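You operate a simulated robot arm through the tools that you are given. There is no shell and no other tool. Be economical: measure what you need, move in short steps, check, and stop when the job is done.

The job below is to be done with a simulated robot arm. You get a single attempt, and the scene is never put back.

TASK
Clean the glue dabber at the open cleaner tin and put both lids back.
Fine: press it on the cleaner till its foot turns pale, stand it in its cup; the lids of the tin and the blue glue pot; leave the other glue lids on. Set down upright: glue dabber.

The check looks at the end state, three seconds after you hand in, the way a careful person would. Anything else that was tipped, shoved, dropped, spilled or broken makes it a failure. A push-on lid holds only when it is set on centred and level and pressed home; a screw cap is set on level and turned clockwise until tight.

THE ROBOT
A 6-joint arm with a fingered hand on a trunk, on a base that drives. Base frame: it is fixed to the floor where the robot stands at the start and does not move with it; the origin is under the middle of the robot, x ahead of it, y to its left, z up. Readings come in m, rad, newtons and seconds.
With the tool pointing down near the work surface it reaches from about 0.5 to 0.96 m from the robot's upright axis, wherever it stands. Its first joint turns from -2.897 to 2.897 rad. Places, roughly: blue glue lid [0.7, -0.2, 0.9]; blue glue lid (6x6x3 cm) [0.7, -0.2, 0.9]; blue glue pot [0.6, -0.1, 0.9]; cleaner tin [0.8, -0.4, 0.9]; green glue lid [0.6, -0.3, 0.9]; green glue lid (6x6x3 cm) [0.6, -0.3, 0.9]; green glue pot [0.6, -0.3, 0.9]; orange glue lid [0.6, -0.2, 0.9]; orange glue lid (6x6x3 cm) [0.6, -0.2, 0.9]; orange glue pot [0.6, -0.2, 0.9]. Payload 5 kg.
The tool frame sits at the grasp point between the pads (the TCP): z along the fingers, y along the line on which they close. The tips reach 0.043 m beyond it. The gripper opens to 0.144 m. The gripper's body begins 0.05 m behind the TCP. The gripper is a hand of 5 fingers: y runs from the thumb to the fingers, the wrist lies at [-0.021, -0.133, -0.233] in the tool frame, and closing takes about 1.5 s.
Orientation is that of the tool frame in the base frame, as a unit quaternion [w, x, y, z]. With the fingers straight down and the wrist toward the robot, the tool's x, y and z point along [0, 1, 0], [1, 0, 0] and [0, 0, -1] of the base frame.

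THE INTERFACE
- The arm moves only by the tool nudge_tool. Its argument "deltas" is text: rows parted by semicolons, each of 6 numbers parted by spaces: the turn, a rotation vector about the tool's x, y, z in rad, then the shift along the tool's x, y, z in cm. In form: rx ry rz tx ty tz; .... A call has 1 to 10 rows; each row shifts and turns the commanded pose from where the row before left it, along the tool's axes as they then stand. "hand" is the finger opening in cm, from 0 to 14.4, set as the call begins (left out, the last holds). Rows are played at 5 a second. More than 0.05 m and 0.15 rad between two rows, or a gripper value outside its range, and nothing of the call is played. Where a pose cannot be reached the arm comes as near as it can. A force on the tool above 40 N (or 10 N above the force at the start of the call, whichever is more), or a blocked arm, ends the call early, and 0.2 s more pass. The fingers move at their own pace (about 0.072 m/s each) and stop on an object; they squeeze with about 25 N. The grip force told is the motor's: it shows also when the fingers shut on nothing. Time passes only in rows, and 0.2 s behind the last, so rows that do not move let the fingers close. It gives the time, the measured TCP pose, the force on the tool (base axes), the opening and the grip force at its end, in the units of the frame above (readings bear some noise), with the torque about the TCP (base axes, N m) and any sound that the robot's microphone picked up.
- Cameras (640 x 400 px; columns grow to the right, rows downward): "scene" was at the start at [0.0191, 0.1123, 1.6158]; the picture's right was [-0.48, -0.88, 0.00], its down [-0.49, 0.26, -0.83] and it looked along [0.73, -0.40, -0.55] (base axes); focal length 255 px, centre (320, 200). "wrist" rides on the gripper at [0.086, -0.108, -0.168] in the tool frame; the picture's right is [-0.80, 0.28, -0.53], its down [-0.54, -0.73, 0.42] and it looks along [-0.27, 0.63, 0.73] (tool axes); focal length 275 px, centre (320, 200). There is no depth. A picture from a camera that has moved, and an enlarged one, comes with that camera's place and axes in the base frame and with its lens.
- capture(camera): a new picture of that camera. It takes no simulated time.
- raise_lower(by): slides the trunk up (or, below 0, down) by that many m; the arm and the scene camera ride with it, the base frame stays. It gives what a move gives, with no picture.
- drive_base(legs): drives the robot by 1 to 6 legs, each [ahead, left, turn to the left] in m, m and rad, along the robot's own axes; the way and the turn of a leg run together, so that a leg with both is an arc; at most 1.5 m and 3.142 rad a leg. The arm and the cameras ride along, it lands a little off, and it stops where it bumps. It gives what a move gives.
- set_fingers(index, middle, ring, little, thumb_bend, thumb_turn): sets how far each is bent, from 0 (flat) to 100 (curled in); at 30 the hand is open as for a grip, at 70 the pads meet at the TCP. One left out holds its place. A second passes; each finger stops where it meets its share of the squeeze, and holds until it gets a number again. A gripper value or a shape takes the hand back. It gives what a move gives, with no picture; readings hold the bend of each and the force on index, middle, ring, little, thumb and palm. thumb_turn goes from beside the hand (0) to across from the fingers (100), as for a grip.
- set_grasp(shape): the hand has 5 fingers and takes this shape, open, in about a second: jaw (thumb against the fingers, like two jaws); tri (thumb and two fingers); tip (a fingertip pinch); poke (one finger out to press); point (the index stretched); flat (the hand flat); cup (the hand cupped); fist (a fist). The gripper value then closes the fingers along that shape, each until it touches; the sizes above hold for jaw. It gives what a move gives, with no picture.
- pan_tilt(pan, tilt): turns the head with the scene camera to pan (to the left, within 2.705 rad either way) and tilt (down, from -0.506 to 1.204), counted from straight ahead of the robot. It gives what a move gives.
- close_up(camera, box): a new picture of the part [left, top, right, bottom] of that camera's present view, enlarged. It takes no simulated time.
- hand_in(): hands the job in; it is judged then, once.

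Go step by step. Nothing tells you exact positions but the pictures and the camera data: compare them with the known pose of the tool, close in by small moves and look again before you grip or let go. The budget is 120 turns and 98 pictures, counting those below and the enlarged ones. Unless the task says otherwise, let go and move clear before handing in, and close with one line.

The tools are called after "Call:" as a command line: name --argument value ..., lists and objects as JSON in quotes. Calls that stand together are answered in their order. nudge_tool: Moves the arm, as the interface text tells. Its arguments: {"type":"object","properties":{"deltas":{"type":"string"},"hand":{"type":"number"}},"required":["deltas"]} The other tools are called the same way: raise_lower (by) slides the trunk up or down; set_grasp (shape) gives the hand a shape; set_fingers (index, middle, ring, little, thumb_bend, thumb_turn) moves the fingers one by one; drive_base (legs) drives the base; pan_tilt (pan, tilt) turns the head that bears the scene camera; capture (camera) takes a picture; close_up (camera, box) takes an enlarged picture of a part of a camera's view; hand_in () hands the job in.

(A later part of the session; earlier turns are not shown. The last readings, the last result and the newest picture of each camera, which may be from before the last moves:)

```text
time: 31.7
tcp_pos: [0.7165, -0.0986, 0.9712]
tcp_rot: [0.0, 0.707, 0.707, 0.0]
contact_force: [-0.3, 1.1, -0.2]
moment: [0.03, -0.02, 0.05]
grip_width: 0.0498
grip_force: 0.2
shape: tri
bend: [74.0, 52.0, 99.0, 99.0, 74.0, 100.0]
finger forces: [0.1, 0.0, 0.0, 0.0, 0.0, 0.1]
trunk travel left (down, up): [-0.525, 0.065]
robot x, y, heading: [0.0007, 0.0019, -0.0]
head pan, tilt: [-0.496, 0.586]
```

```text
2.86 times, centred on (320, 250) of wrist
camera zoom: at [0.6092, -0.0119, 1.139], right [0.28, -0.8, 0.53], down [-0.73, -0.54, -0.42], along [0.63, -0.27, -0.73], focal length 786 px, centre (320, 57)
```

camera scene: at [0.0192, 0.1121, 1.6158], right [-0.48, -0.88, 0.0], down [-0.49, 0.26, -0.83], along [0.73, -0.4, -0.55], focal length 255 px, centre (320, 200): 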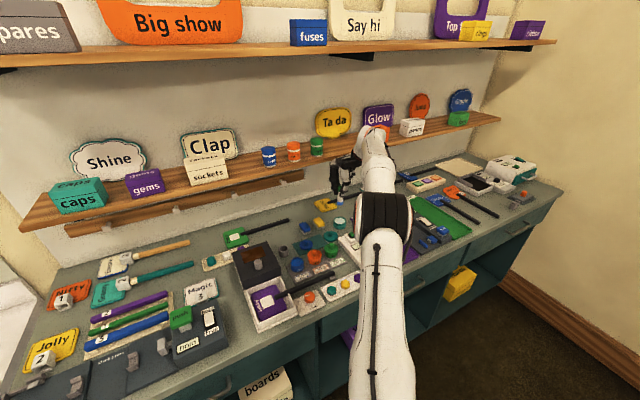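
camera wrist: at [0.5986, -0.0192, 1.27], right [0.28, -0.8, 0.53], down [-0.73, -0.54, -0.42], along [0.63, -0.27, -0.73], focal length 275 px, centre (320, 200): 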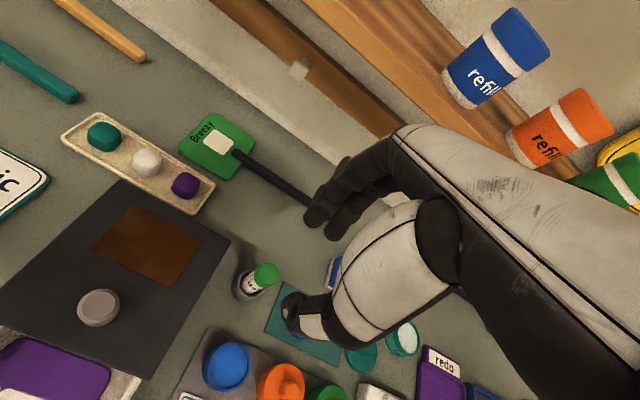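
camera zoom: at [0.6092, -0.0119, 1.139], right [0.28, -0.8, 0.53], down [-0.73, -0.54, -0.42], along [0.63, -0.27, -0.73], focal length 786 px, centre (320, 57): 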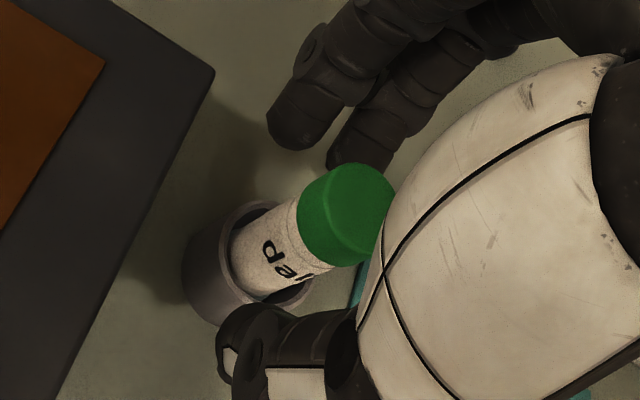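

Released and standing upright. Lifting clear, then over to the blue lid at about (0.722, -0.204).

Call:
nudge_tool --deltas "0 0 0 0 0 -2;0 0 0 0 0 -3;0 0 0 0 0 -4;0 0 0 0 0 -3;0 0 0 -3.5 0.1 0;0 0 0 -3.5 0.1 0;0 0 0 -3.5 0.1 0;0 0 0 0 0 3;0 0 0 0 0 2;0 0 0 0 0 0"

Call:
close_up --camera "wrist" --box '[180, 180, 420, 340]'

Call:
close_up --camera "scene" --box '[250, 190, 350, 260]'

```text
time: 33.9
tcp_pos: [0.7191, -0.2027, 1.0415]
tcp_rot: [0.001, 0.707, 0.707, 0.0]
contact_force: [0.5, 1.1, 0.0]
moment: [0.0, 0.03, 0.02]
grip_width: 0.0497
grip_force: 0.0
shape: tri
bend: [74.0, 52.0, 99.0, 99.0, 73.0, 100.0]
finger forces: [0.0, 0.1, 0.1, 0.1, 0.0, 0.0]
trunk travel left (down, up): [-0.525, 0.065]
robot x, y, heading: [-0.0022, 0.0, -0.001]
head pan, tilt: [-0.496, 0.586]
```

```text
2.50 times, centred on (300, 260) of wrist
camera zoom: at [0.613, -0.1166, 1.2097], right [0.28, -0.8, 0.53], down [-0.73, -0.54, -0.42], along [0.63, -0.27, -0.73], focal length 688 px, centre (370, 50)
```

zoom: 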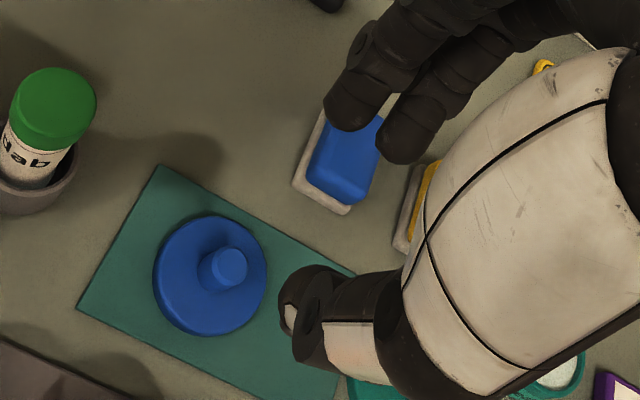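

```text
5.71 times, centred on (300, 225) of scene
camera zoom: at [0.0192, 0.1122, 1.6158], right [-0.48, -0.88, 0.0], down [-0.49, 0.26, -0.83], along [0.73, -0.4, -0.55], focal length 1459 px, centre (434, 57)
```

zoom: 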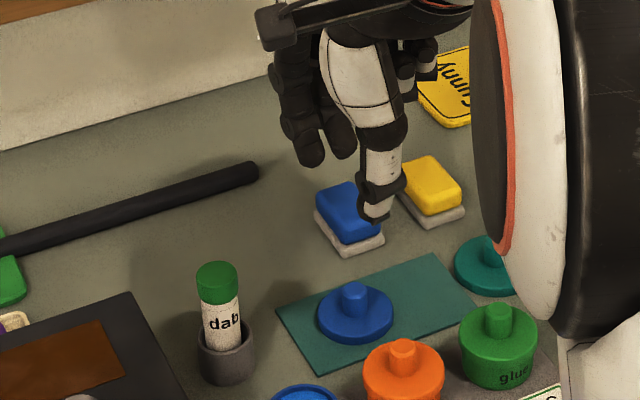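

The dabber stands upright in its cup. The blue lid knob is at about (0.7165, -0.1995); aligning and descending to just above it.

Call:
nudge_tool --deltas "0 0 0 0.3 -0.4 0;0 0 0 0 0 2;0 0 0 0 0 2;0 0 0 0 0 1.5;0 0 0 0 0 0"

Call:
close_up --camera "wrist" --box '[220, 180, 380, 300]'

Call:
close_up --camera "scene" --box '[280, 200, 340, 250]'

```text
time: 35.1
tcp_pos: [0.7169, -0.2, 0.9853]
tcp_rot: [0.0, 0.707, 0.707, 0.0]
contact_force: [-0.5, -0.4, 0.7]
moment: [-0.02, -0.02, -0.01]
grip_width: 0.0495
grip_force: 0.2
shape: tri
bend: [74.0, 52.0, 99.0, 99.0, 73.0, 100.0]
finger forces: [0.1, 0.0, 0.0, 0.0, 0.0, 0.0]
trunk travel left (down, up): [-0.525, 0.065]
robot x, y, heading: [-0.0026, -0.0013, -0.001]
head pan, tilt: [-0.496, 0.586]
```

```text
3.33 times, centred on (300, 240) of wrist
camera zoom: at [0.6084, -0.1141, 1.1528], right [0.28, -0.8, 0.53], down [-0.73, -0.54, -0.42], along [0.63, -0.27, -0.73], focal length 918 px, centre (387, 67)
```

zoom: 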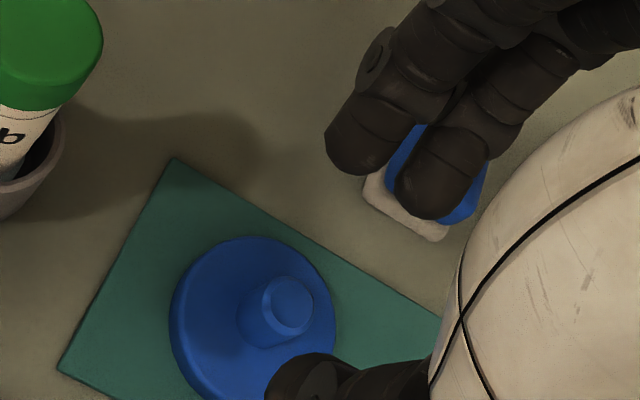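

```text
8.00 times, centred on (310, 225) of scene
camera zoom: at [0.0193, 0.1123, 1.6158], right [-0.48, -0.88, 0.0], down [-0.49, 0.26, -0.83], along [0.73, -0.4, -0.55], focal length 2043 px, centre (400, 0)
```

zoom: 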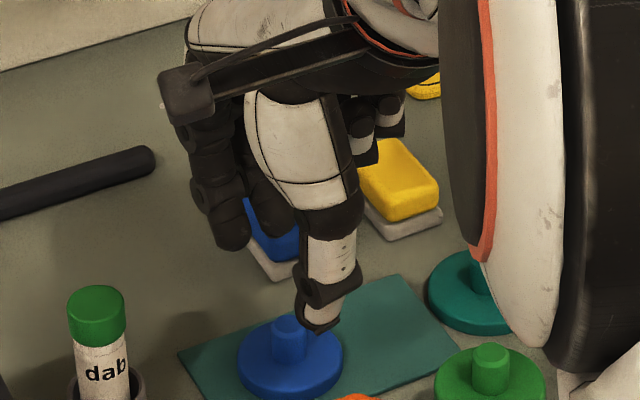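

The knob is centred at about (0.718, -0.201) with its top near 0.912. Descending to straddle it.

Call:
nudge_tool --deltas "0 0 0 -0.1 0.15 2;0 0 0 0 0 1.2;0 0 0 0 0 0.7;0 0 0 0 0 0"

Call:
close_up --camera "wrist" --box '[220, 180, 380, 300]'

Call:
close_up --camera "scene" --box '[280, 200, 340, 250]'

```text
time: 36.1
tcp_pos: [0.7173, -0.1997, 0.9465]
tcp_rot: [0.0, 0.707, 0.707, 0.0]
contact_force: [-0.3, -1.1, -0.9]
moment: [0.0, 0.0, 0.02]
grip_width: 0.0498
grip_force: 0.1
shape: tri
bend: [74.0, 52.0, 99.0, 99.0, 73.0, 100.0]
finger forces: [0.0, 0.0, 0.1, 0.0, 0.0, 0.0]
trunk travel left (down, up): [-0.525, 0.065]
robot x, y, heading: [-0.0019, 0.0031, -0.004]
head pan, tilt: [-0.496, 0.586]
```

```text
3.33 times, centred on (300, 240) of wrist
camera zoom: at [0.6103, -0.1149, 1.1149], right [0.28, -0.8, 0.53], down [-0.73, -0.54, -0.42], along [0.63, -0.27, -0.73], focal length 918 px, centre (387, 67)
```

zoom: 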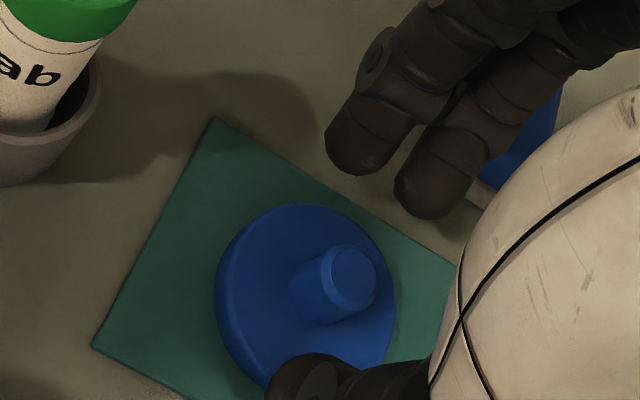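

```text
8.00 times, centred on (310, 225) of scene
camera zoom: at [0.0192, 0.1123, 1.6158], right [-0.48, -0.88, 0.0], down [-0.49, 0.26, -0.83], along [0.73, -0.4, -0.55], focal length 2043 px, centre (400, 0)
```

zoom: 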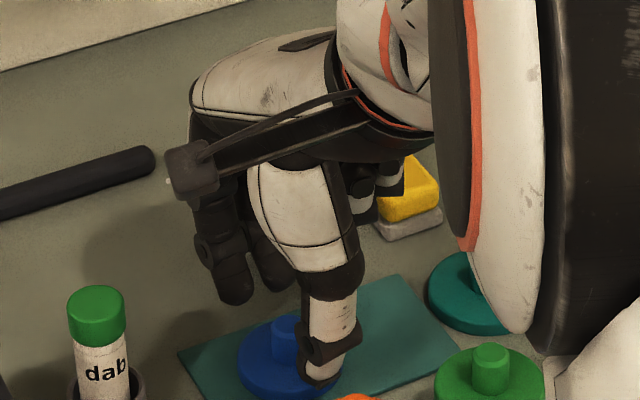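

Well centred. Down 6 mm more, then pinch the knob.

Call:
nudge_tool --deltas "0 0 0 0 -0.1 0.3;0 0 0 0 0 0.3;0 0 0 0 0 0"

Call:
nudge_tool --deltas "0 0 0 0 0 0;0 0 0 0 0 0;0 0 0 0 0 0;0 0 0 0 0 0;0 0 0 0 0 0" --hand 1

Call:
close_up --camera "wrist" --box '[220, 180, 380, 300]'

```text
time: 36.9
tcp_pos: [0.7153, -0.2006, 0.9424]
tcp_rot: [0.0, 0.707, 0.707, -0.001]
contact_force: [-0.7, -0.3, -0.3]
moment: [0.03, 0.01, 0.01]
grip_width: 0.0496
grip_force: 0.2
shape: tri
bend: [74.0, 52.0, 99.0, 99.0, 73.0, 100.0]
finger forces: [0.1, 0.1, 0.1, 0.0, 0.0, 0.0]
trunk travel left (down, up): [-0.525, 0.065]
robot x, y, heading: [-0.0007, -0.0008, -0.002]
head pan, tilt: [-0.496, 0.586]
```

```text
time: 38.1
tcp_pos: [0.7164, -0.1994, 0.9416]
tcp_rot: [0.001, 0.706, 0.708, -0.001]
contact_force: [0.3, 0.5, 0.7]
moment: [0.01, -0.01, -0.02]
grip_width: 0.0105
grip_force: 0.1
shape: tri
bend: [72.0, 65.0, 99.0, 99.0, 72.0, 100.0]
finger forces: [0.2, 0.5, 0.1, 0.0, 0.7, 0.0]
trunk travel left (down, up): [-0.525, 0.065]
robot x, y, heading: [0.0008, -0.0008, 0.004]
head pan, tilt: [-0.496, 0.586]
```

```text
3.33 times, centred on (300, 240) of wrist
camera zoom: at [0.6087, -0.1149, 1.1093], right [0.28, -0.8, 0.53], down [-0.73, -0.54, -0.42], along [0.63, -0.27, -0.73], focal length 918 px, centre (387, 67)
```

zoom: 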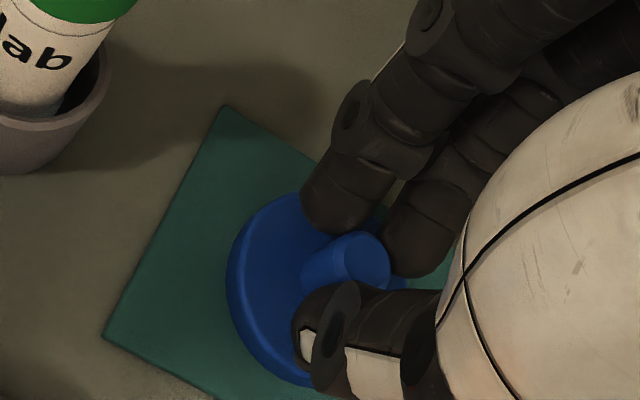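

Just touching; closing fully, then lifting a bit.

Call:
nudge_tool --deltas "0 0 0 0 0 0;0 0 0 0 0 0;0 0 0 0 0 0;0 0 0 0 0 0" --hand 0

Call:
nudge_tool --deltas "0 0 0 0 0 -0.5;0 0 0 0 0 -1.5;0 0 0 0 0 -2;0 0 0 0 0 -2;0 0 0 0 0 0"

Call:
close_up --camera "wrist" --box '[180, 180, 420, 340]'

Call:
close_up --camera "scene" --box '[260, 190, 340, 250]'

```text
time: 39.1
tcp_pos: [0.7161, -0.2006, 0.9422]
tcp_rot: [-0.001, 0.707, 0.707, 0.0]
contact_force: [0.4, -0.2, -0.1]
moment: [-0.02, -0.02, -0.01]
grip_width: 0.0073
grip_force: 25.2
shape: tri
bend: [71.0, 67.0, 100.0, 100.0, 73.0, 100.0]
finger forces: [9.2, 10.1, 0.0, 0.0, 21.4, 0.0]
trunk travel left (down, up): [-0.525, 0.065]
robot x, y, heading: [-0.0019, -0.0004, -0.002]
head pan, tilt: [-0.496, 0.586]
```

```text
time: 40.3
tcp_pos: [0.7171, -0.2015, 1.0009]
tcp_rot: [0.0, 0.707, 0.707, 0.0]
contact_force: [0.5, 0.4, -0.5]
moment: [0.03, -0.02, -0.01]
grip_width: 0.0072
grip_force: 24.6
shape: tri
bend: [71.0, 67.0, 100.0, 100.0, 73.0, 100.0]
finger forces: [9.4, 10.5, 0.1, 0.0, 21.6, 0.1]
trunk travel left (down, up): [-0.525, 0.065]
robot x, y, heading: [0.0, -0.0021, -0.006]
head pan, tilt: [-0.496, 0.586]
```

```text
2.50 times, centred on (300, 260) of wrist
camera zoom: at [0.6094, -0.1153, 1.169], right [0.28, -0.8, 0.53], down [-0.73, -0.54, -0.42], along [0.63, -0.27, -0.73], focal length 688 px, centre (370, 50)
```

zoom: 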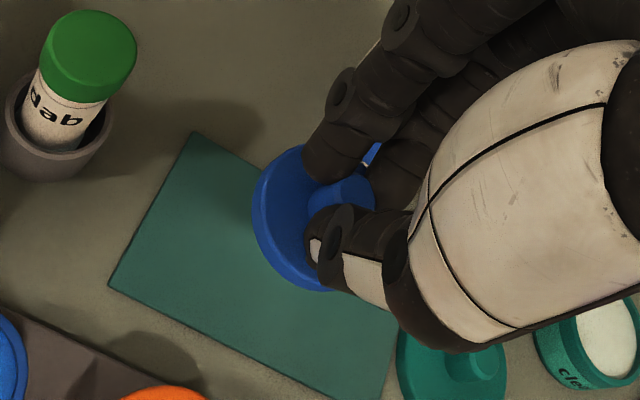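

```text
6.67 times, centred on (300, 220) of scene
camera zoom: at [0.0191, 0.1124, 1.6158], right [-0.48, -0.88, 0.0], down [-0.49, 0.26, -0.83], along [0.73, -0.4, -0.55], focal length 1703 px, centre (453, 67)
```

zoom: 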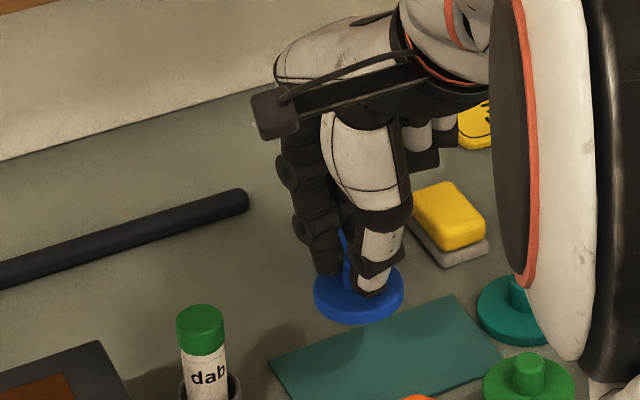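

The lid hangs level in the grip. The blue pot is at about (0.632, -0.123). I'll move over it and yaw ~0.5 rad so the fingers stay clear of the dabber.

Call:
nudge_tool --deltas "0 0 0 0 0 -3;0 0 0 1.9 -2.1 0;0 0 0 1.9 -2.1 0;0 0 0 1.9 -2.1 0;0 0 0 1.9 -2.1 0;0 0 0.13 0 0 0;0 0 0.13 0 0 0;0 0 0.12 0 0 0;0 0 0.12 0 0 0;0 0 0 0 0 0"

Call:
capture --camera "wrist"

Call:
close_up --camera "scene" --box '[240, 190, 360, 290]'

```text
time: 42.5
tcp_pos: [0.6323, -0.1233, 1.0318]
tcp_rot: [0.0, 0.86, 0.51, 0.0]
contact_force: [-0.1, 0.5, -0.2]
moment: [-0.02, 0.0, 0.01]
grip_width: 0.0074
grip_force: 24.9
shape: tri
bend: [71.0, 67.0, 100.0, 100.0, 73.0, 100.0]
finger forces: [9.6, 10.9, 0.0, 0.0, 21.3, 0.0]
trunk travel left (down, up): [-0.525, 0.065]
robot x, y, heading: [-0.001, 0.0007, 0.004]
head pan, tilt: [-0.496, 0.586]
```

```text
52 pictures are left
camera wrist: at [0.5794, 0.0033, 1.1983], right [-0.13, -0.83, 0.53], down [-0.9, -0.13, -0.42], along [0.42, -0.54, -0.73], focal length 275 px, centre (320, 200)
```

wrist: 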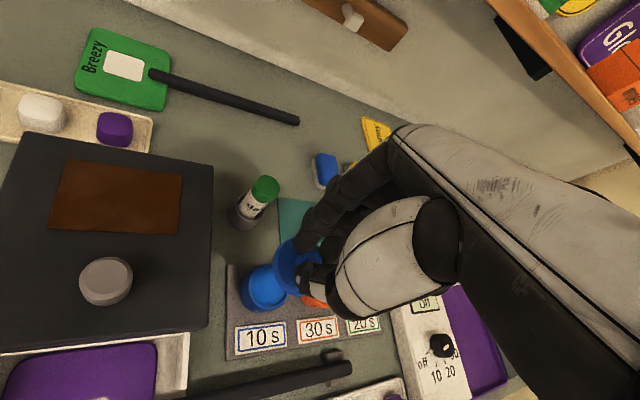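

```text
4.00 times, centred on (300, 240) of scene
camera zoom: at [0.0192, 0.1124, 1.6158], right [-0.48, -0.88, 0.0], down [-0.49, 0.26, -0.83], along [0.73, -0.4, -0.55], focal length 1022 px, centre (400, 40)
```

zoom: 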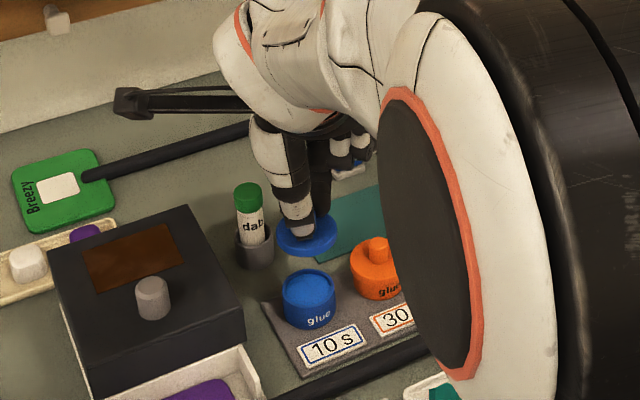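

Over the pot. I'll measure the pot and lid positions from a wrist zoom.

Call:
close_up --camera "wrist" --box '[220, 220, 340, 320]'

```text
4.00 times, centred on (280, 270) of wrist
camera zoom: at [0.5794, 0.0033, 1.1983], right [-0.13, -0.83, 0.53], down [-0.9, -0.13, -0.42], along [0.42, -0.54, -0.73], focal length 1101 px, centre (480, -80)
```

zoom: 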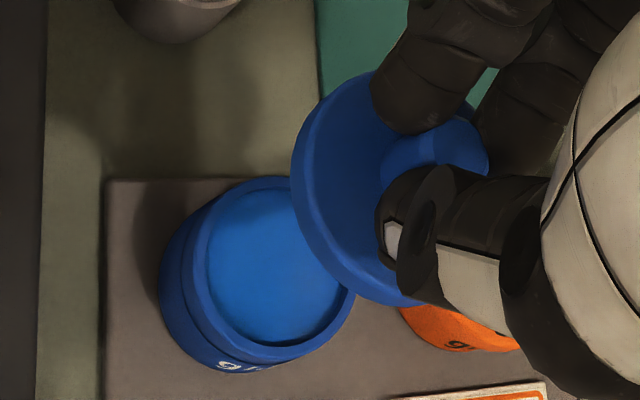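

The pot centre is about 5 mm toward the robot from the TCP. Correcting and descending 4.5 cm.

Call:
nudge_tool --deltas "0 0 0 0 -0.5 0;0 0 0 0 0 2;0 0 0 0 0 1.5;0 0 0 0 0 1;0 0 0 0 0 0"

Call:
close_up --camera "wrist" --box '[230, 210, 350, 310]'

Call:
close_up --camera "scene" --box '[270, 235, 330, 285]'

```text
time: 43.7
tcp_pos: [0.6281, -0.1222, 0.9857]
tcp_rot: [-0.001, 0.86, 0.51, 0.0]
contact_force: [0.1, 0.4, 0.0]
moment: [0.01, -0.02, -0.03]
grip_width: 0.0072
grip_force: 25.1
shape: tri
bend: [71.0, 67.0, 100.0, 100.0, 73.0, 100.0]
finger forces: [9.9, 10.9, 0.0, 0.0, 21.3, 0.0]
trunk travel left (down, up): [-0.525, 0.065]
robot x, y, heading: [-0.0002, -0.0037, 0.001]
head pan, tilt: [-0.496, 0.586]
```

```text
4.00 times, centred on (290, 260) of wrist
camera zoom: at [0.5758, 0.0036, 1.1532], right [-0.13, -0.83, 0.53], down [-0.9, -0.13, -0.42], along [0.42, -0.54, -0.73], focal length 1101 px, centre (440, -40)
```

zoom: 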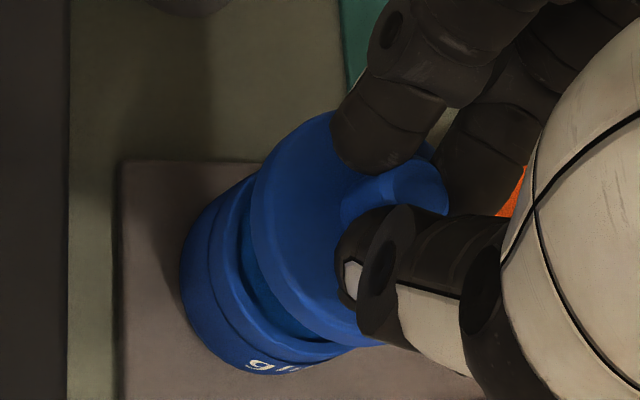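

```text
8.00 times, centred on (300, 260) of scene
camera zoom: at [0.0193, 0.1123, 1.6158], right [-0.48, -0.88, 0.0], down [-0.49, 0.26, -0.83], along [0.73, -0.4, -0.55], focal length 2043 px, centre (480, -280)
```

zoom: 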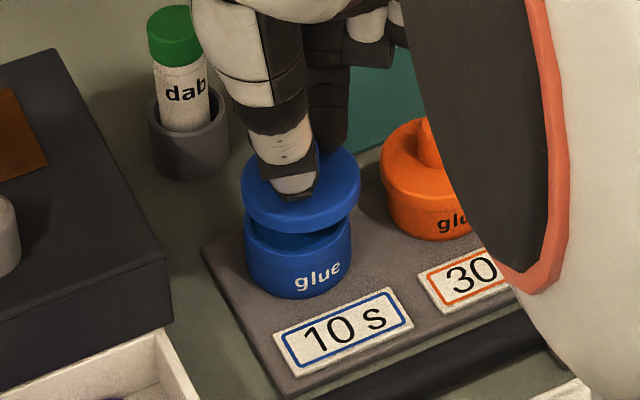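

Both views say the lid is ~4 mm too far and ~1.5 mm too far right. Correcting and lowering 7 mm for another look.

Call:
nudge_tool --deltas "0 0 0 0.15 -0.37 0;0 0 0 0 0 0.7;0 0 0 0 0 0;0 0 0 0 0 0"

Call:
close_up --camera "wrist" --box '[230, 210, 350, 310]'

Call:
close_up --camera "scene" --box '[270, 235, 330, 285]'

```text
time: 44.7
tcp_pos: [0.6259, -0.1204, 0.9798]
tcp_rot: [-0.001, 0.86, 0.51, 0.0]
contact_force: [0.0, 1.2, -0.7]
moment: [-0.03, 0.0, 0.01]
grip_width: 0.0074
grip_force: 24.8
shape: tri
bend: [71.0, 67.0, 100.0, 100.0, 73.0, 100.0]
finger forces: [9.8, 11.1, 0.0, 0.0, 21.3, 0.1]
trunk travel left (down, up): [-0.525, 0.065]
robot x, y, heading: [-0.0022, 0.002, 0.004]
head pan, tilt: [-0.496, 0.586]
```

```text
4.00 times, centred on (290, 260) of wrist
camera zoom: at [0.5727, 0.007, 1.147], right [-0.13, -0.83, 0.53], down [-0.9, -0.13, -0.42], along [0.42, -0.54, -0.73], focal length 1101 px, centre (440, -40)
```

zoom: 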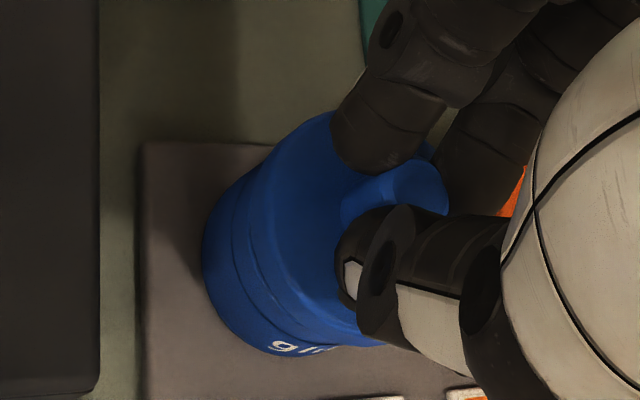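

```text
8.00 times, centred on (300, 260) of scene
camera zoom: at [0.0191, 0.1124, 1.6158], right [-0.48, -0.88, 0.0], down [-0.49, 0.26, -0.83], along [0.73, -0.4, -0.55], focal length 2043 px, centre (480, -280)
```

zoom: 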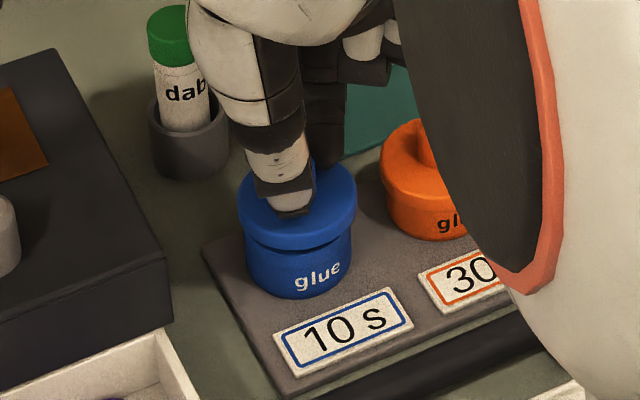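

The lid looks centred within ~1 mm. Now lowering in small steps until it touches.

Call:
nudge_tool --deltas "0 0 0 -0.07 0.08 0;0 0 0 0 0 0.3;0 0 0 0 0 0.2;0 0 0 0 0 0"

Call:
close_up --camera "scene" --box '[270, 235, 330, 285]'

```text
time: 45.7
tcp_pos: [0.6267, -0.1206, 0.9742]
tcp_rot: [0.0, 0.86, 0.51, -0.001]
contact_force: [-0.8, -0.8, 1.3]
moment: [0.02, -0.03, 0.0]
grip_width: 0.007
grip_force: 25.0
shape: tri
bend: [71.0, 67.0, 100.0, 100.0, 73.0, 100.0]
finger forces: [9.8, 11.1, 0.0, 0.0, 21.4, 0.0]
trunk travel left (down, up): [-0.525, 0.065]
robot x, y, heading: [-0.0017, 0.0035, -0.002]
head pan, tilt: [-0.496, 0.586]
```

```text
8.00 times, centred on (300, 260) of scene
camera zoom: at [0.0192, 0.1123, 1.6158], right [-0.48, -0.88, 0.0], down [-0.49, 0.26, -0.83], along [0.73, -0.4, -0.55], focal length 2043 px, centre (480, -280)
```

zoom: 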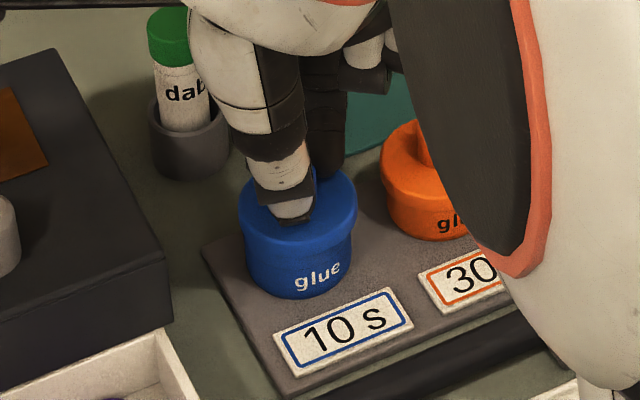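

Nearly touching. Continuing down in 2 mm steps.

Call:
nudge_tool --deltas "0 0 0 0 0 0.2;0 0 0 0 0 0.2;0 0 0 0 0 0"

```text
time: 46.5
tcp_pos: [0.6254, -0.1204, 0.9702]
tcp_rot: [-0.001, 0.86, 0.51, 0.0]
contact_force: [0.2, 0.1, -0.2]
moment: [0.07, -0.02, 0.03]
grip_width: 0.0072
grip_force: 24.8
shape: tri
bend: [71.0, 67.0, 100.0, 100.0, 73.0, 100.0]
finger forces: [10.1, 11.2, 0.0, 0.0, 21.5, 0.0]
trunk travel left (down, up): [-0.525, 0.065]
robot x, y, heading: [0.0025, -0.0015, 0.001]
head pan, tilt: [-0.496, 0.586]
```

Call:
nudge_tool --deltas "0 0 0 0 0 0.2;0 0 0 0 0 0.2;0 0 0 0 0 0"

Call:
close_up --camera "scene" --box '[270, 235, 330, 285]'

```text
time: 47.3
tcp_pos: [0.6251, -0.1198, 0.9688]
tcp_rot: [0.001, 0.86, 0.51, 0.0]
contact_force: [-4.7, 6.3, 11.7]
moment: [0.21, 0.08, 0.03]
grip_width: 0.0074
grip_force: 25.1
shape: tri
bend: [71.0, 71.0, 100.0, 100.0, 73.0, 100.0]
finger forces: [11.8, 11.0, 0.0, 0.0, 28.0, 0.0]
trunk travel left (down, up): [-0.525, 0.065]
robot x, y, heading: [-0.003, -0.0017, -0.003]
head pan, tilt: [-0.496, 0.586]
heard: snap
```

```text
8.00 times, centred on (300, 260) of scene
camera zoom: at [0.0177, 0.1132, 1.6159], right [-0.48, -0.88, 0.0], down [-0.49, 0.26, -0.83], along [0.73, -0.4, -0.55], focal length 2043 px, centre (480, -280)
```

zoom: 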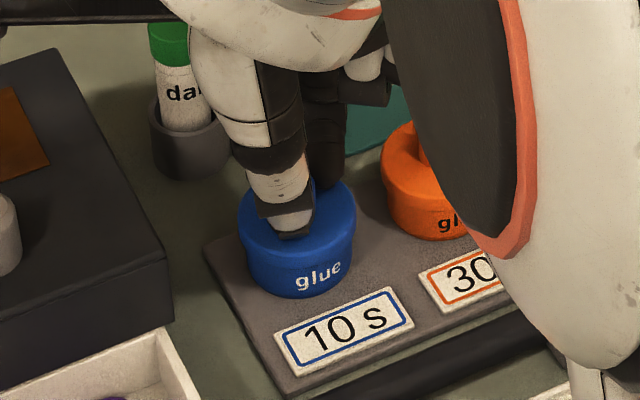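

A snap was heard: the blue lid is home. Releasing and rising.

Call:
nudge_tool --deltas "0 0 0 0 0 0;0 0 0 0 0 0;0 0 0 0 0 0;0 0 0 0 0 0" --hand 5

Call:
nudge_tool --deltas "0 0 0 0 0 -1;0 0 0 0 0 -3;0 0 0 0 0 -4;0 0 0 0 0 0"

Call:
close_up --camera "scene" --box '[260, 220, 340, 280]'

Call:
close_up --camera "wrist" --box '[180, 180, 420, 340]'

```text
time: 48.3
tcp_pos: [0.6256, -0.1205, 0.9666]
tcp_rot: [0.0, 0.86, 0.51, 0.0]
contact_force: [-0.2, 0.3, 0.8]
moment: [-0.02, -0.01, 0.01]
grip_width: 0.0494
grip_force: 0.1
shape: tri
bend: [74.0, 52.0, 99.0, 99.0, 74.0, 100.0]
finger forces: [0.1, 0.0, 0.1, 0.1, 0.1, 0.0]
trunk travel left (down, up): [-0.525, 0.065]
robot x, y, heading: [0.0027, -0.0022, 0.005]
head pan, tilt: [-0.496, 0.586]
```

```text
time: 49.3
tcp_pos: [0.6264, -0.1204, 1.0465]
tcp_rot: [0.001, 0.86, 0.51, 0.001]
contact_force: [-0.2, 0.2, 0.5]
moment: [-0.01, 0.0, 0.01]
grip_width: 0.0498
grip_force: 0.1
shape: tri
bend: [74.0, 52.0, 99.0, 99.0, 73.0, 100.0]
finger forces: [0.0, 0.0, 0.1, 0.0, 0.0, 0.0]
trunk travel left (down, up): [-0.525, 0.065]
robot x, y, heading: [0.0014, 0.0003, 0.0]
head pan, tilt: [-0.496, 0.586]
```

```text
6.67 times, centred on (300, 250) of scene
camera zoom: at [0.0189, 0.1124, 1.6158], right [-0.48, -0.88, 0.0], down [-0.49, 0.26, -0.83], along [0.73, -0.4, -0.55], focal length 1703 px, centre (453, -133)
```

zoom: 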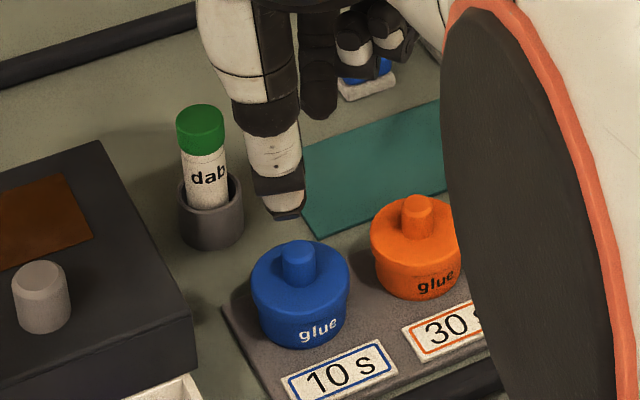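

```text
2.50 times, centred on (300, 260) of wrist
camera zoom: at [0.5736, 0.0065, 1.2147], right [-0.13, -0.83, 0.53], down [-0.9, -0.13, -0.42], along [0.42, -0.54, -0.73], focal length 688 px, centre (370, 50)
```

zoom: 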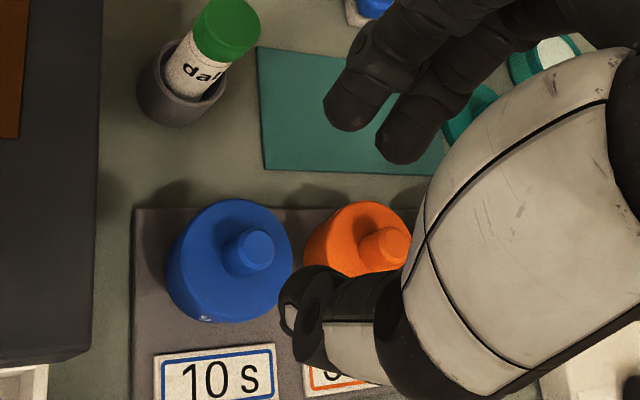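

The blue lid sits level on its pot. Next is the teal lid at about (0.716, -0.315); I'll turn back to zero yaw and move above it.

Call:
nudge_tool --deltas "0 0 -0.13 0 0 -3;0 0 -0.13 0 0 0;0 0 -0.12 0 0 0;0 0 -0.12 0 0 0;0 0 0 -3.9 1.8 0;0 0 0 -3.9 1.8 0;0 0 0 -3.9 1.8 0;0 0 0 -3.9 1.8 0;0 0 0 -3.9 1.8 0;0 0 0 0 0 0"

Call:
close_up --camera "wrist" --box '[180, 180, 420, 340]'

Call:
close_up --camera "scene" --box '[290, 190, 390, 260]'

```text
time: 51.5
tcp_pos: [0.7161, -0.317, 1.0752]
tcp_rot: [0.0, 0.707, 0.707, 0.001]
contact_force: [0.5, -0.6, -0.5]
moment: [0.04, 0.04, 0.02]
grip_width: 0.0499
grip_force: 0.1
shape: tri
bend: [74.0, 52.0, 99.0, 99.0, 73.0, 100.0]
finger forces: [0.0, 0.0, 0.0, 0.0, 0.1, 0.1]
trunk travel left (down, up): [-0.525, 0.065]
robot x, y, heading: [0.0014, 0.0012, -0.005]
head pan, tilt: [-0.496, 0.586]
```

```text
2.50 times, centred on (300, 260) of wrist
camera zoom: at [0.6088, -0.2313, 1.2432], right [0.28, -0.8, 0.53], down [-0.73, -0.54, -0.42], along [0.63, -0.27, -0.73], focal length 688 px, centre (370, 50)
```

zoom: 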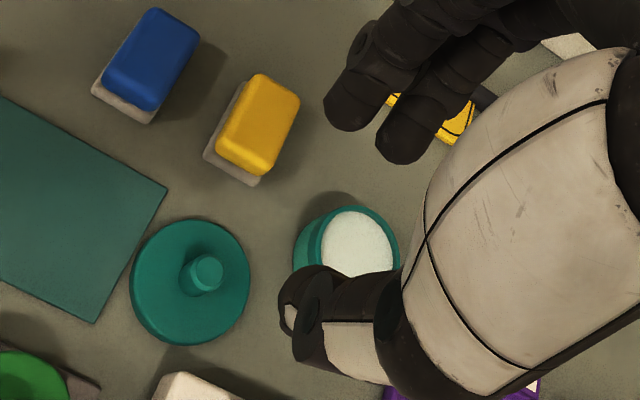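

```text
5.71 times, centred on (340, 225) of scene
camera zoom: at [0.0192, 0.1121, 1.6158], right [-0.48, -0.88, 0.0], down [-0.49, 0.26, -0.83], along [0.73, -0.4, -0.55], focal length 1459 px, centre (206, 57)
```

zoom: 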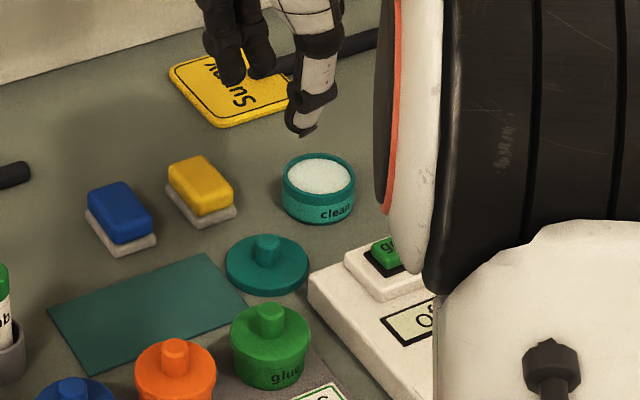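

The teal knob is nearly under the hand. Descending to just above grip height.

Call:
nudge_tool --deltas "0 0 0 0 0.2 3;0 0 0 0 0 3;0 0 0 0 0 3;0 0 0 0 0 1.5;0 0 0 0 0 1;0 0 0 0 0 0"

Call:
close_up --camera "wrist" --box '[220, 180, 380, 300]'

Call:
close_up --camera "scene" --box '[300, 200, 380, 260]'

```text
time: 52.9
tcp_pos: [0.7177, -0.3153, 0.9613]
tcp_rot: [0.0, 0.707, 0.707, 0.0]
contact_force: [-0.2, 0.2, 0.3]
moment: [-0.01, -0.04, 0.01]
grip_width: 0.0498
grip_force: 0.2
shape: tri
bend: [74.0, 52.0, 99.0, 99.0, 73.0, 100.0]
finger forces: [0.0, 0.0, 0.0, 0.1, 0.0, 0.1]
trunk travel left (down, up): [-0.525, 0.065]
robot x, y, heading: [0.0024, 0.0005, 0.002]
head pan, tilt: [-0.496, 0.586]
```

```text
3.33 times, centred on (300, 240) of wrist
camera zoom: at [0.6097, -0.2302, 1.1286], right [0.28, -0.8, 0.53], down [-0.73, -0.54, -0.42], along [0.63, -0.27, -0.73], focal length 918 px, centre (387, 67)
```

zoom: 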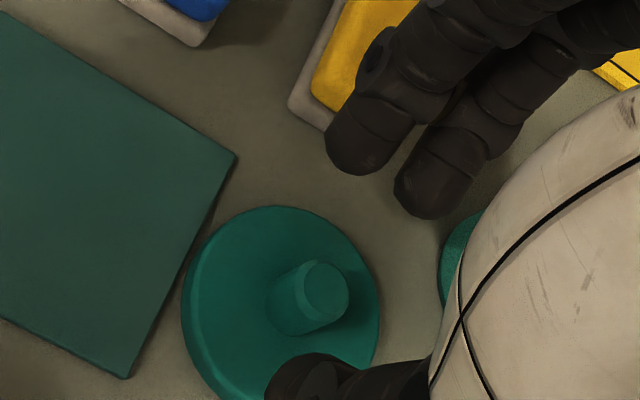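

```text
6.67 times, centred on (340, 230) of scene
camera zoom: at [0.0193, 0.1123, 1.6158], right [-0.48, -0.88, 0.0], down [-0.49, 0.26, -0.83], along [0.73, -0.4, -0.55], focal length 1703 px, centre (187, 0)
```

zoom: 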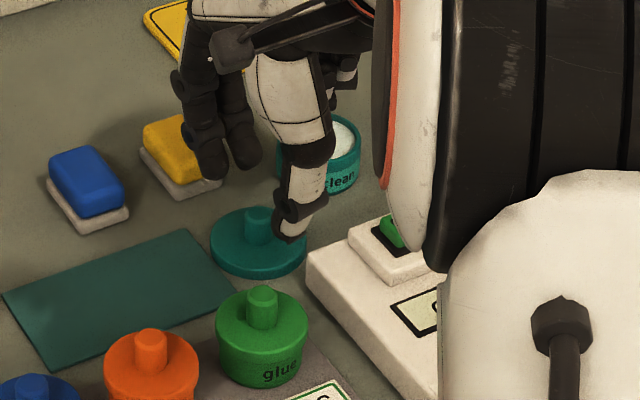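

Centred within 2 mm. Descending to grip height and pinching.

Call:
nudge_tool --deltas "0 0 0 -0.15 0.1 0.8;0 0 0 0 0 0.7;0 0 0 0 0 0.5;0 0 0 0 0 0"

Call:
nudge_tool --deltas "0 0 0 0 0 0;0 0 0 0 0 0;0 0 0 0 0 0;0 0 0 0 0 0;0 0 0 0 0 0" --hand 0

Call:
close_up --camera "wrist" --box '[220, 180, 380, 300]'

```text
time: 53.9
tcp_pos: [0.7197, -0.3175, 0.9404]
tcp_rot: [0.0, 0.708, 0.707, -0.001]
contact_force: [1.3, -1.0, 0.6]
moment: [0.02, -0.02, 0.0]
grip_width: 0.0497
grip_force: 0.0
shape: tri
bend: [74.0, 52.0, 99.0, 99.0, 74.0, 100.0]
finger forces: [0.0, 0.0, 0.0, 0.0, 1.7, 0.1]
trunk travel left (down, up): [-0.525, 0.065]
robot x, y, heading: [-0.001, -0.0008, -0.003]
head pan, tilt: [-0.496, 0.586]
```

```text
time: 55.1
tcp_pos: [0.718, -0.3163, 0.9406]
tcp_rot: [0.0, 0.708, 0.706, 0.0]
contact_force: [0.8, -0.4, -0.1]
moment: [0.01, -0.01, -0.02]
grip_width: 0.013
grip_force: 25.0
shape: tri
bend: [70.0, 70.0, 100.0, 100.0, 75.0, 100.0]
finger forces: [9.0, 7.9, 0.0, 0.0, 18.6, 0.0]
trunk travel left (down, up): [-0.525, 0.065]
robot x, y, heading: [-0.0011, -0.003, -0.001]
head pan, tilt: [-0.496, 0.586]
```

```text
3.33 times, centred on (300, 240) of wrist
camera zoom: at [0.6113, -0.2311, 1.1083], right [0.28, -0.8, 0.53], down [-0.73, -0.54, -0.42], along [0.63, -0.27, -0.73], focal length 918 px, centre (387, 67)
```

zoom: 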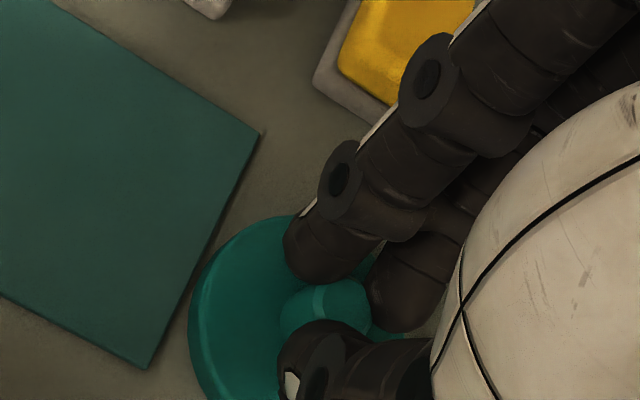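

The knob is gripped but sits ~1 cm toward the thumb. I'll check the scene before lifting.

Call:
close_up --camera "scene" --box '[310, 205, 370, 250]'

```text
8.89 times, centred on (340, 228) of scene
camera zoom: at [0.0192, 0.1123, 1.6158], right [-0.48, -0.88, 0.0], down [-0.49, 0.26, -0.83], along [0.73, -0.4, -0.55], focal length 2270 px, centre (142, -44)
```

zoom: 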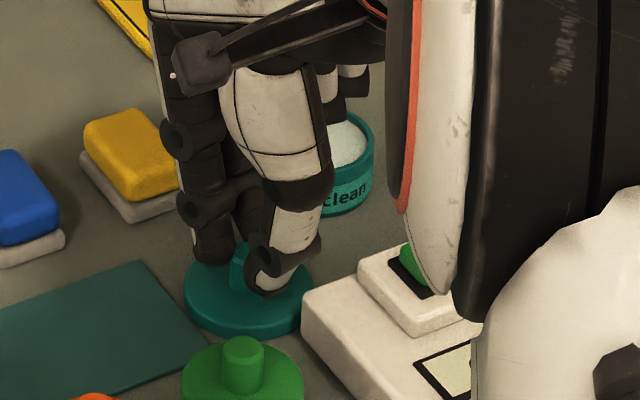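

The lid was just dragged slightly by the fingers; the grip is balanced. Lifting a few cm to check whether it hangs level.

Call:
nudge_tool --deltas "0 0 0 0 0 -0.5;0 0 0 0 0 -1.5;0 0 0 0 0 -3;0 0 0 0 0 -3;0 0 0 0 0 0"

Call:
close_up --camera "wrist" --box '[180, 180, 420, 340]'

Call:
close_up --camera "scene" --box '[300, 180, 380, 240]'

```text
time: 56.3
tcp_pos: [0.7191, -0.3158, 1.0214]
tcp_rot: [0.0, 0.707, 0.707, 0.0]
contact_force: [-0.1, -0.1, 0.8]
moment: [-0.04, -0.01, 0.02]
grip_width: 0.0129
grip_force: 24.7
shape: tri
bend: [70.0, 70.0, 100.0, 100.0, 75.0, 100.0]
finger forces: [9.1, 8.0, 0.0, 0.0, 18.6, 0.0]
trunk travel left (down, up): [-0.525, 0.065]
robot x, y, heading: [-0.0012, 0.001, -0.007]
head pan, tilt: [-0.496, 0.586]
```

```text
2.50 times, centred on (300, 260) of wrist
camera zoom: at [0.612, -0.2306, 1.1887], right [0.28, -0.8, 0.53], down [-0.73, -0.54, -0.42], along [0.63, -0.27, -0.73], focal length 688 px, centre (370, 50)
```

zoom: 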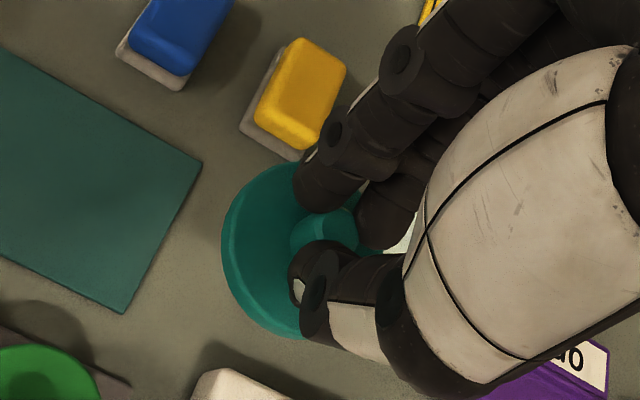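

```text
6.67 times, centred on (340, 210) of scene
camera zoom: at [0.0192, 0.1123, 1.6158], right [-0.48, -0.88, 0.0], down [-0.49, 0.26, -0.83], along [0.73, -0.4, -0.55], focal length 1703 px, centre (187, 133)
```

zoom: 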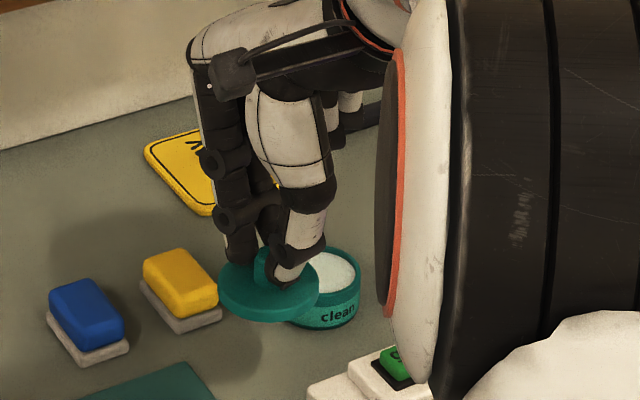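

Zooming in to judge the lid tilt.

Call:
close_up --camera "scene" --box '[320, 205, 350, 230]'

Call:
close_up --camera "wrist" --box '[255, 230, 335, 320]'

```text
16.00 times, centred on (335, 218) of scene
camera zoom: at [0.0192, 0.1123, 1.6158], right [-0.48, -0.88, 0.0], down [-0.49, 0.26, -0.83], along [0.73, -0.4, -0.55], focal length 4086 px, centre (80, -80)
```

zoom: 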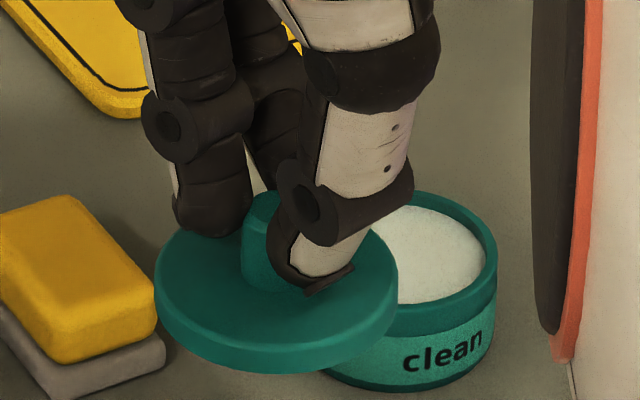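

```text
4.44 times, centred on (295, 275) of wrist
camera zoom: at [0.612, -0.2306, 1.1887], right [0.28, -0.8, 0.53], down [-0.73, -0.54, -0.42], along [0.63, -0.27, -0.73], focal length 1224 px, centre (431, -133)
```

zoom: 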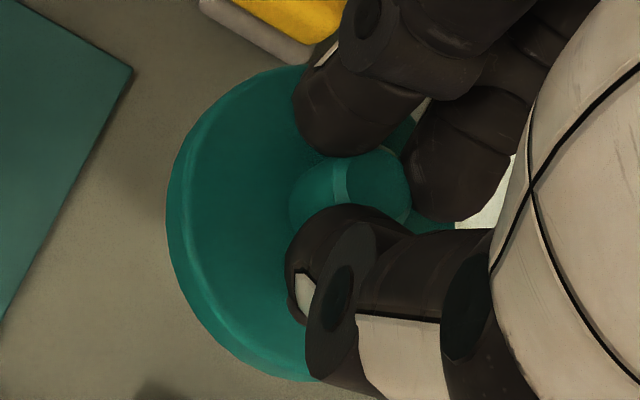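

The teal lid is tilted a few degrees because it was caught off-centre. I'll carry it over the tin, offsetting 1 cm for its position in the hand, and look.

Call:
nudge_tool --deltas "0 0 0 0 0 -1.5;0 0 0 -3.6 2.8 0;0 0 0 -3.7 2.8 0;0 0 0 0 0 0;0 0 0 0 0 0"

Call:
close_up --camera "wrist" --box '[220, 200, 340, 300]'

Call:
close_up --camera "scene" --box '[315, 185, 365, 225]'

```text
time: 57.5
tcp_pos: [0.7747, -0.3892, 1.037]
tcp_rot: [-0.001, 0.707, 0.707, 0.0]
contact_force: [0.4, 0.5, -0.2]
moment: [-0.06, 0.0, 0.01]
grip_width: 0.0129
grip_force: 25.0
shape: tri
bend: [70.0, 70.0, 100.0, 100.0, 75.0, 100.0]
finger forces: [9.3, 8.4, 0.0, 0.0, 18.6, 0.0]
trunk travel left (down, up): [-0.525, 0.065]
robot x, y, heading: [0.0024, -0.002, 0.004]
head pan, tilt: [-0.496, 0.586]
```

```text
4.00 times, centred on (280, 250) of wrist
camera zoom: at [0.6685, -0.3033, 1.2037], right [0.28, -0.8, 0.53], down [-0.73, -0.54, -0.42], along [0.63, -0.27, -0.73], focal length 1101 px, centre (480, 0)
```

zoom: 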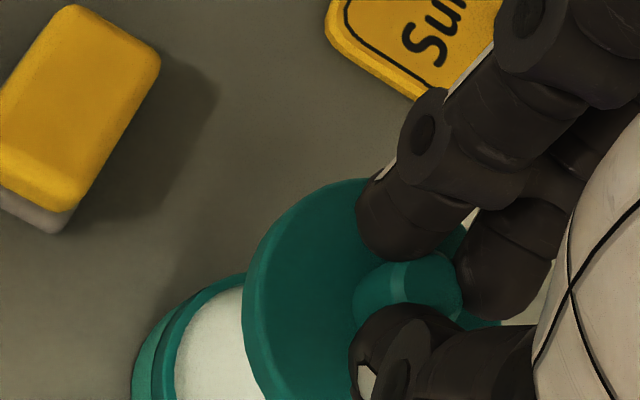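

```text
10.00 times, centred on (340, 205) of scene
camera zoom: at [0.0191, 0.1124, 1.6157], right [-0.48, -0.88, 0.0], down [-0.49, 0.26, -0.83], along [0.73, -0.4, -0.55], focal length 2554 px, centre (120, 150)
```

zoom: 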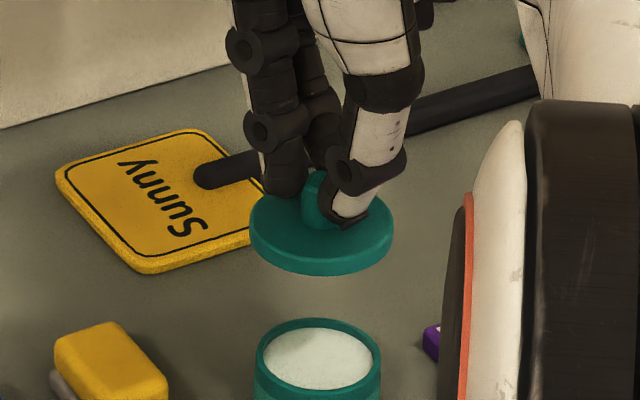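

The lid is roughly over the tin with its far side ~2-3° low. I'll correct the tilt slightly and descend for a closer comparison.

Call:
nudge_tool --deltas "-0.04 0 0 -0.1 -0.2 0;0 0 0 0 0 2;0 0 0 0 0 1.5;0 0 0 0 0 0.8;0 0 0 0 0 0"

Call:
close_up --camera "wrist" --box '[220, 200, 340, 300]'

Call:
close_up --camera "scene" --box '[320, 195, 360, 225]'

```text
time: 58.7
tcp_pos: [0.7765, -0.3917, 0.9942]
tcp_rot: [0.015, 0.707, 0.707, 0.014]
contact_force: [0.5, -0.4, -0.7]
moment: [-0.01, -0.02, -0.05]
grip_width: 0.0133
grip_force: 25.2
shape: tri
bend: [70.0, 70.0, 100.0, 100.0, 75.0, 100.0]
finger forces: [9.5, 8.4, 0.0, 0.0, 18.6, 0.0]
trunk travel left (down, up): [-0.525, 0.065]
robot x, y, heading: [-0.0013, 0.0013, -0.002]
head pan, tilt: [-0.496, 0.586]
```

```text
4.00 times, centred on (280, 250) of wrist
camera zoom: at [0.6618, -0.3056, 1.1566], right [0.26, -0.8, 0.54], down [-0.71, -0.54, -0.45], along [0.66, -0.27, -0.71], focal length 1101 px, centre (480, 0)
```

zoom: 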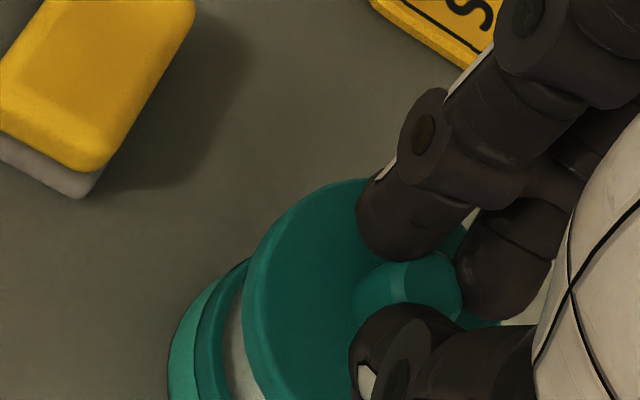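

```text
13.33 times, centred on (340, 210) of scene
camera zoom: at [0.0193, 0.1122, 1.6158], right [-0.48, -0.88, 0.0], down [-0.49, 0.26, -0.83], along [0.73, -0.4, -0.55], focal length 3405 px, centre (53, 67)
```

zoom: 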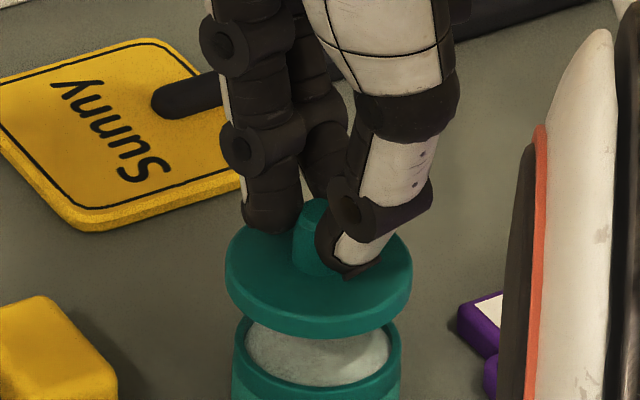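

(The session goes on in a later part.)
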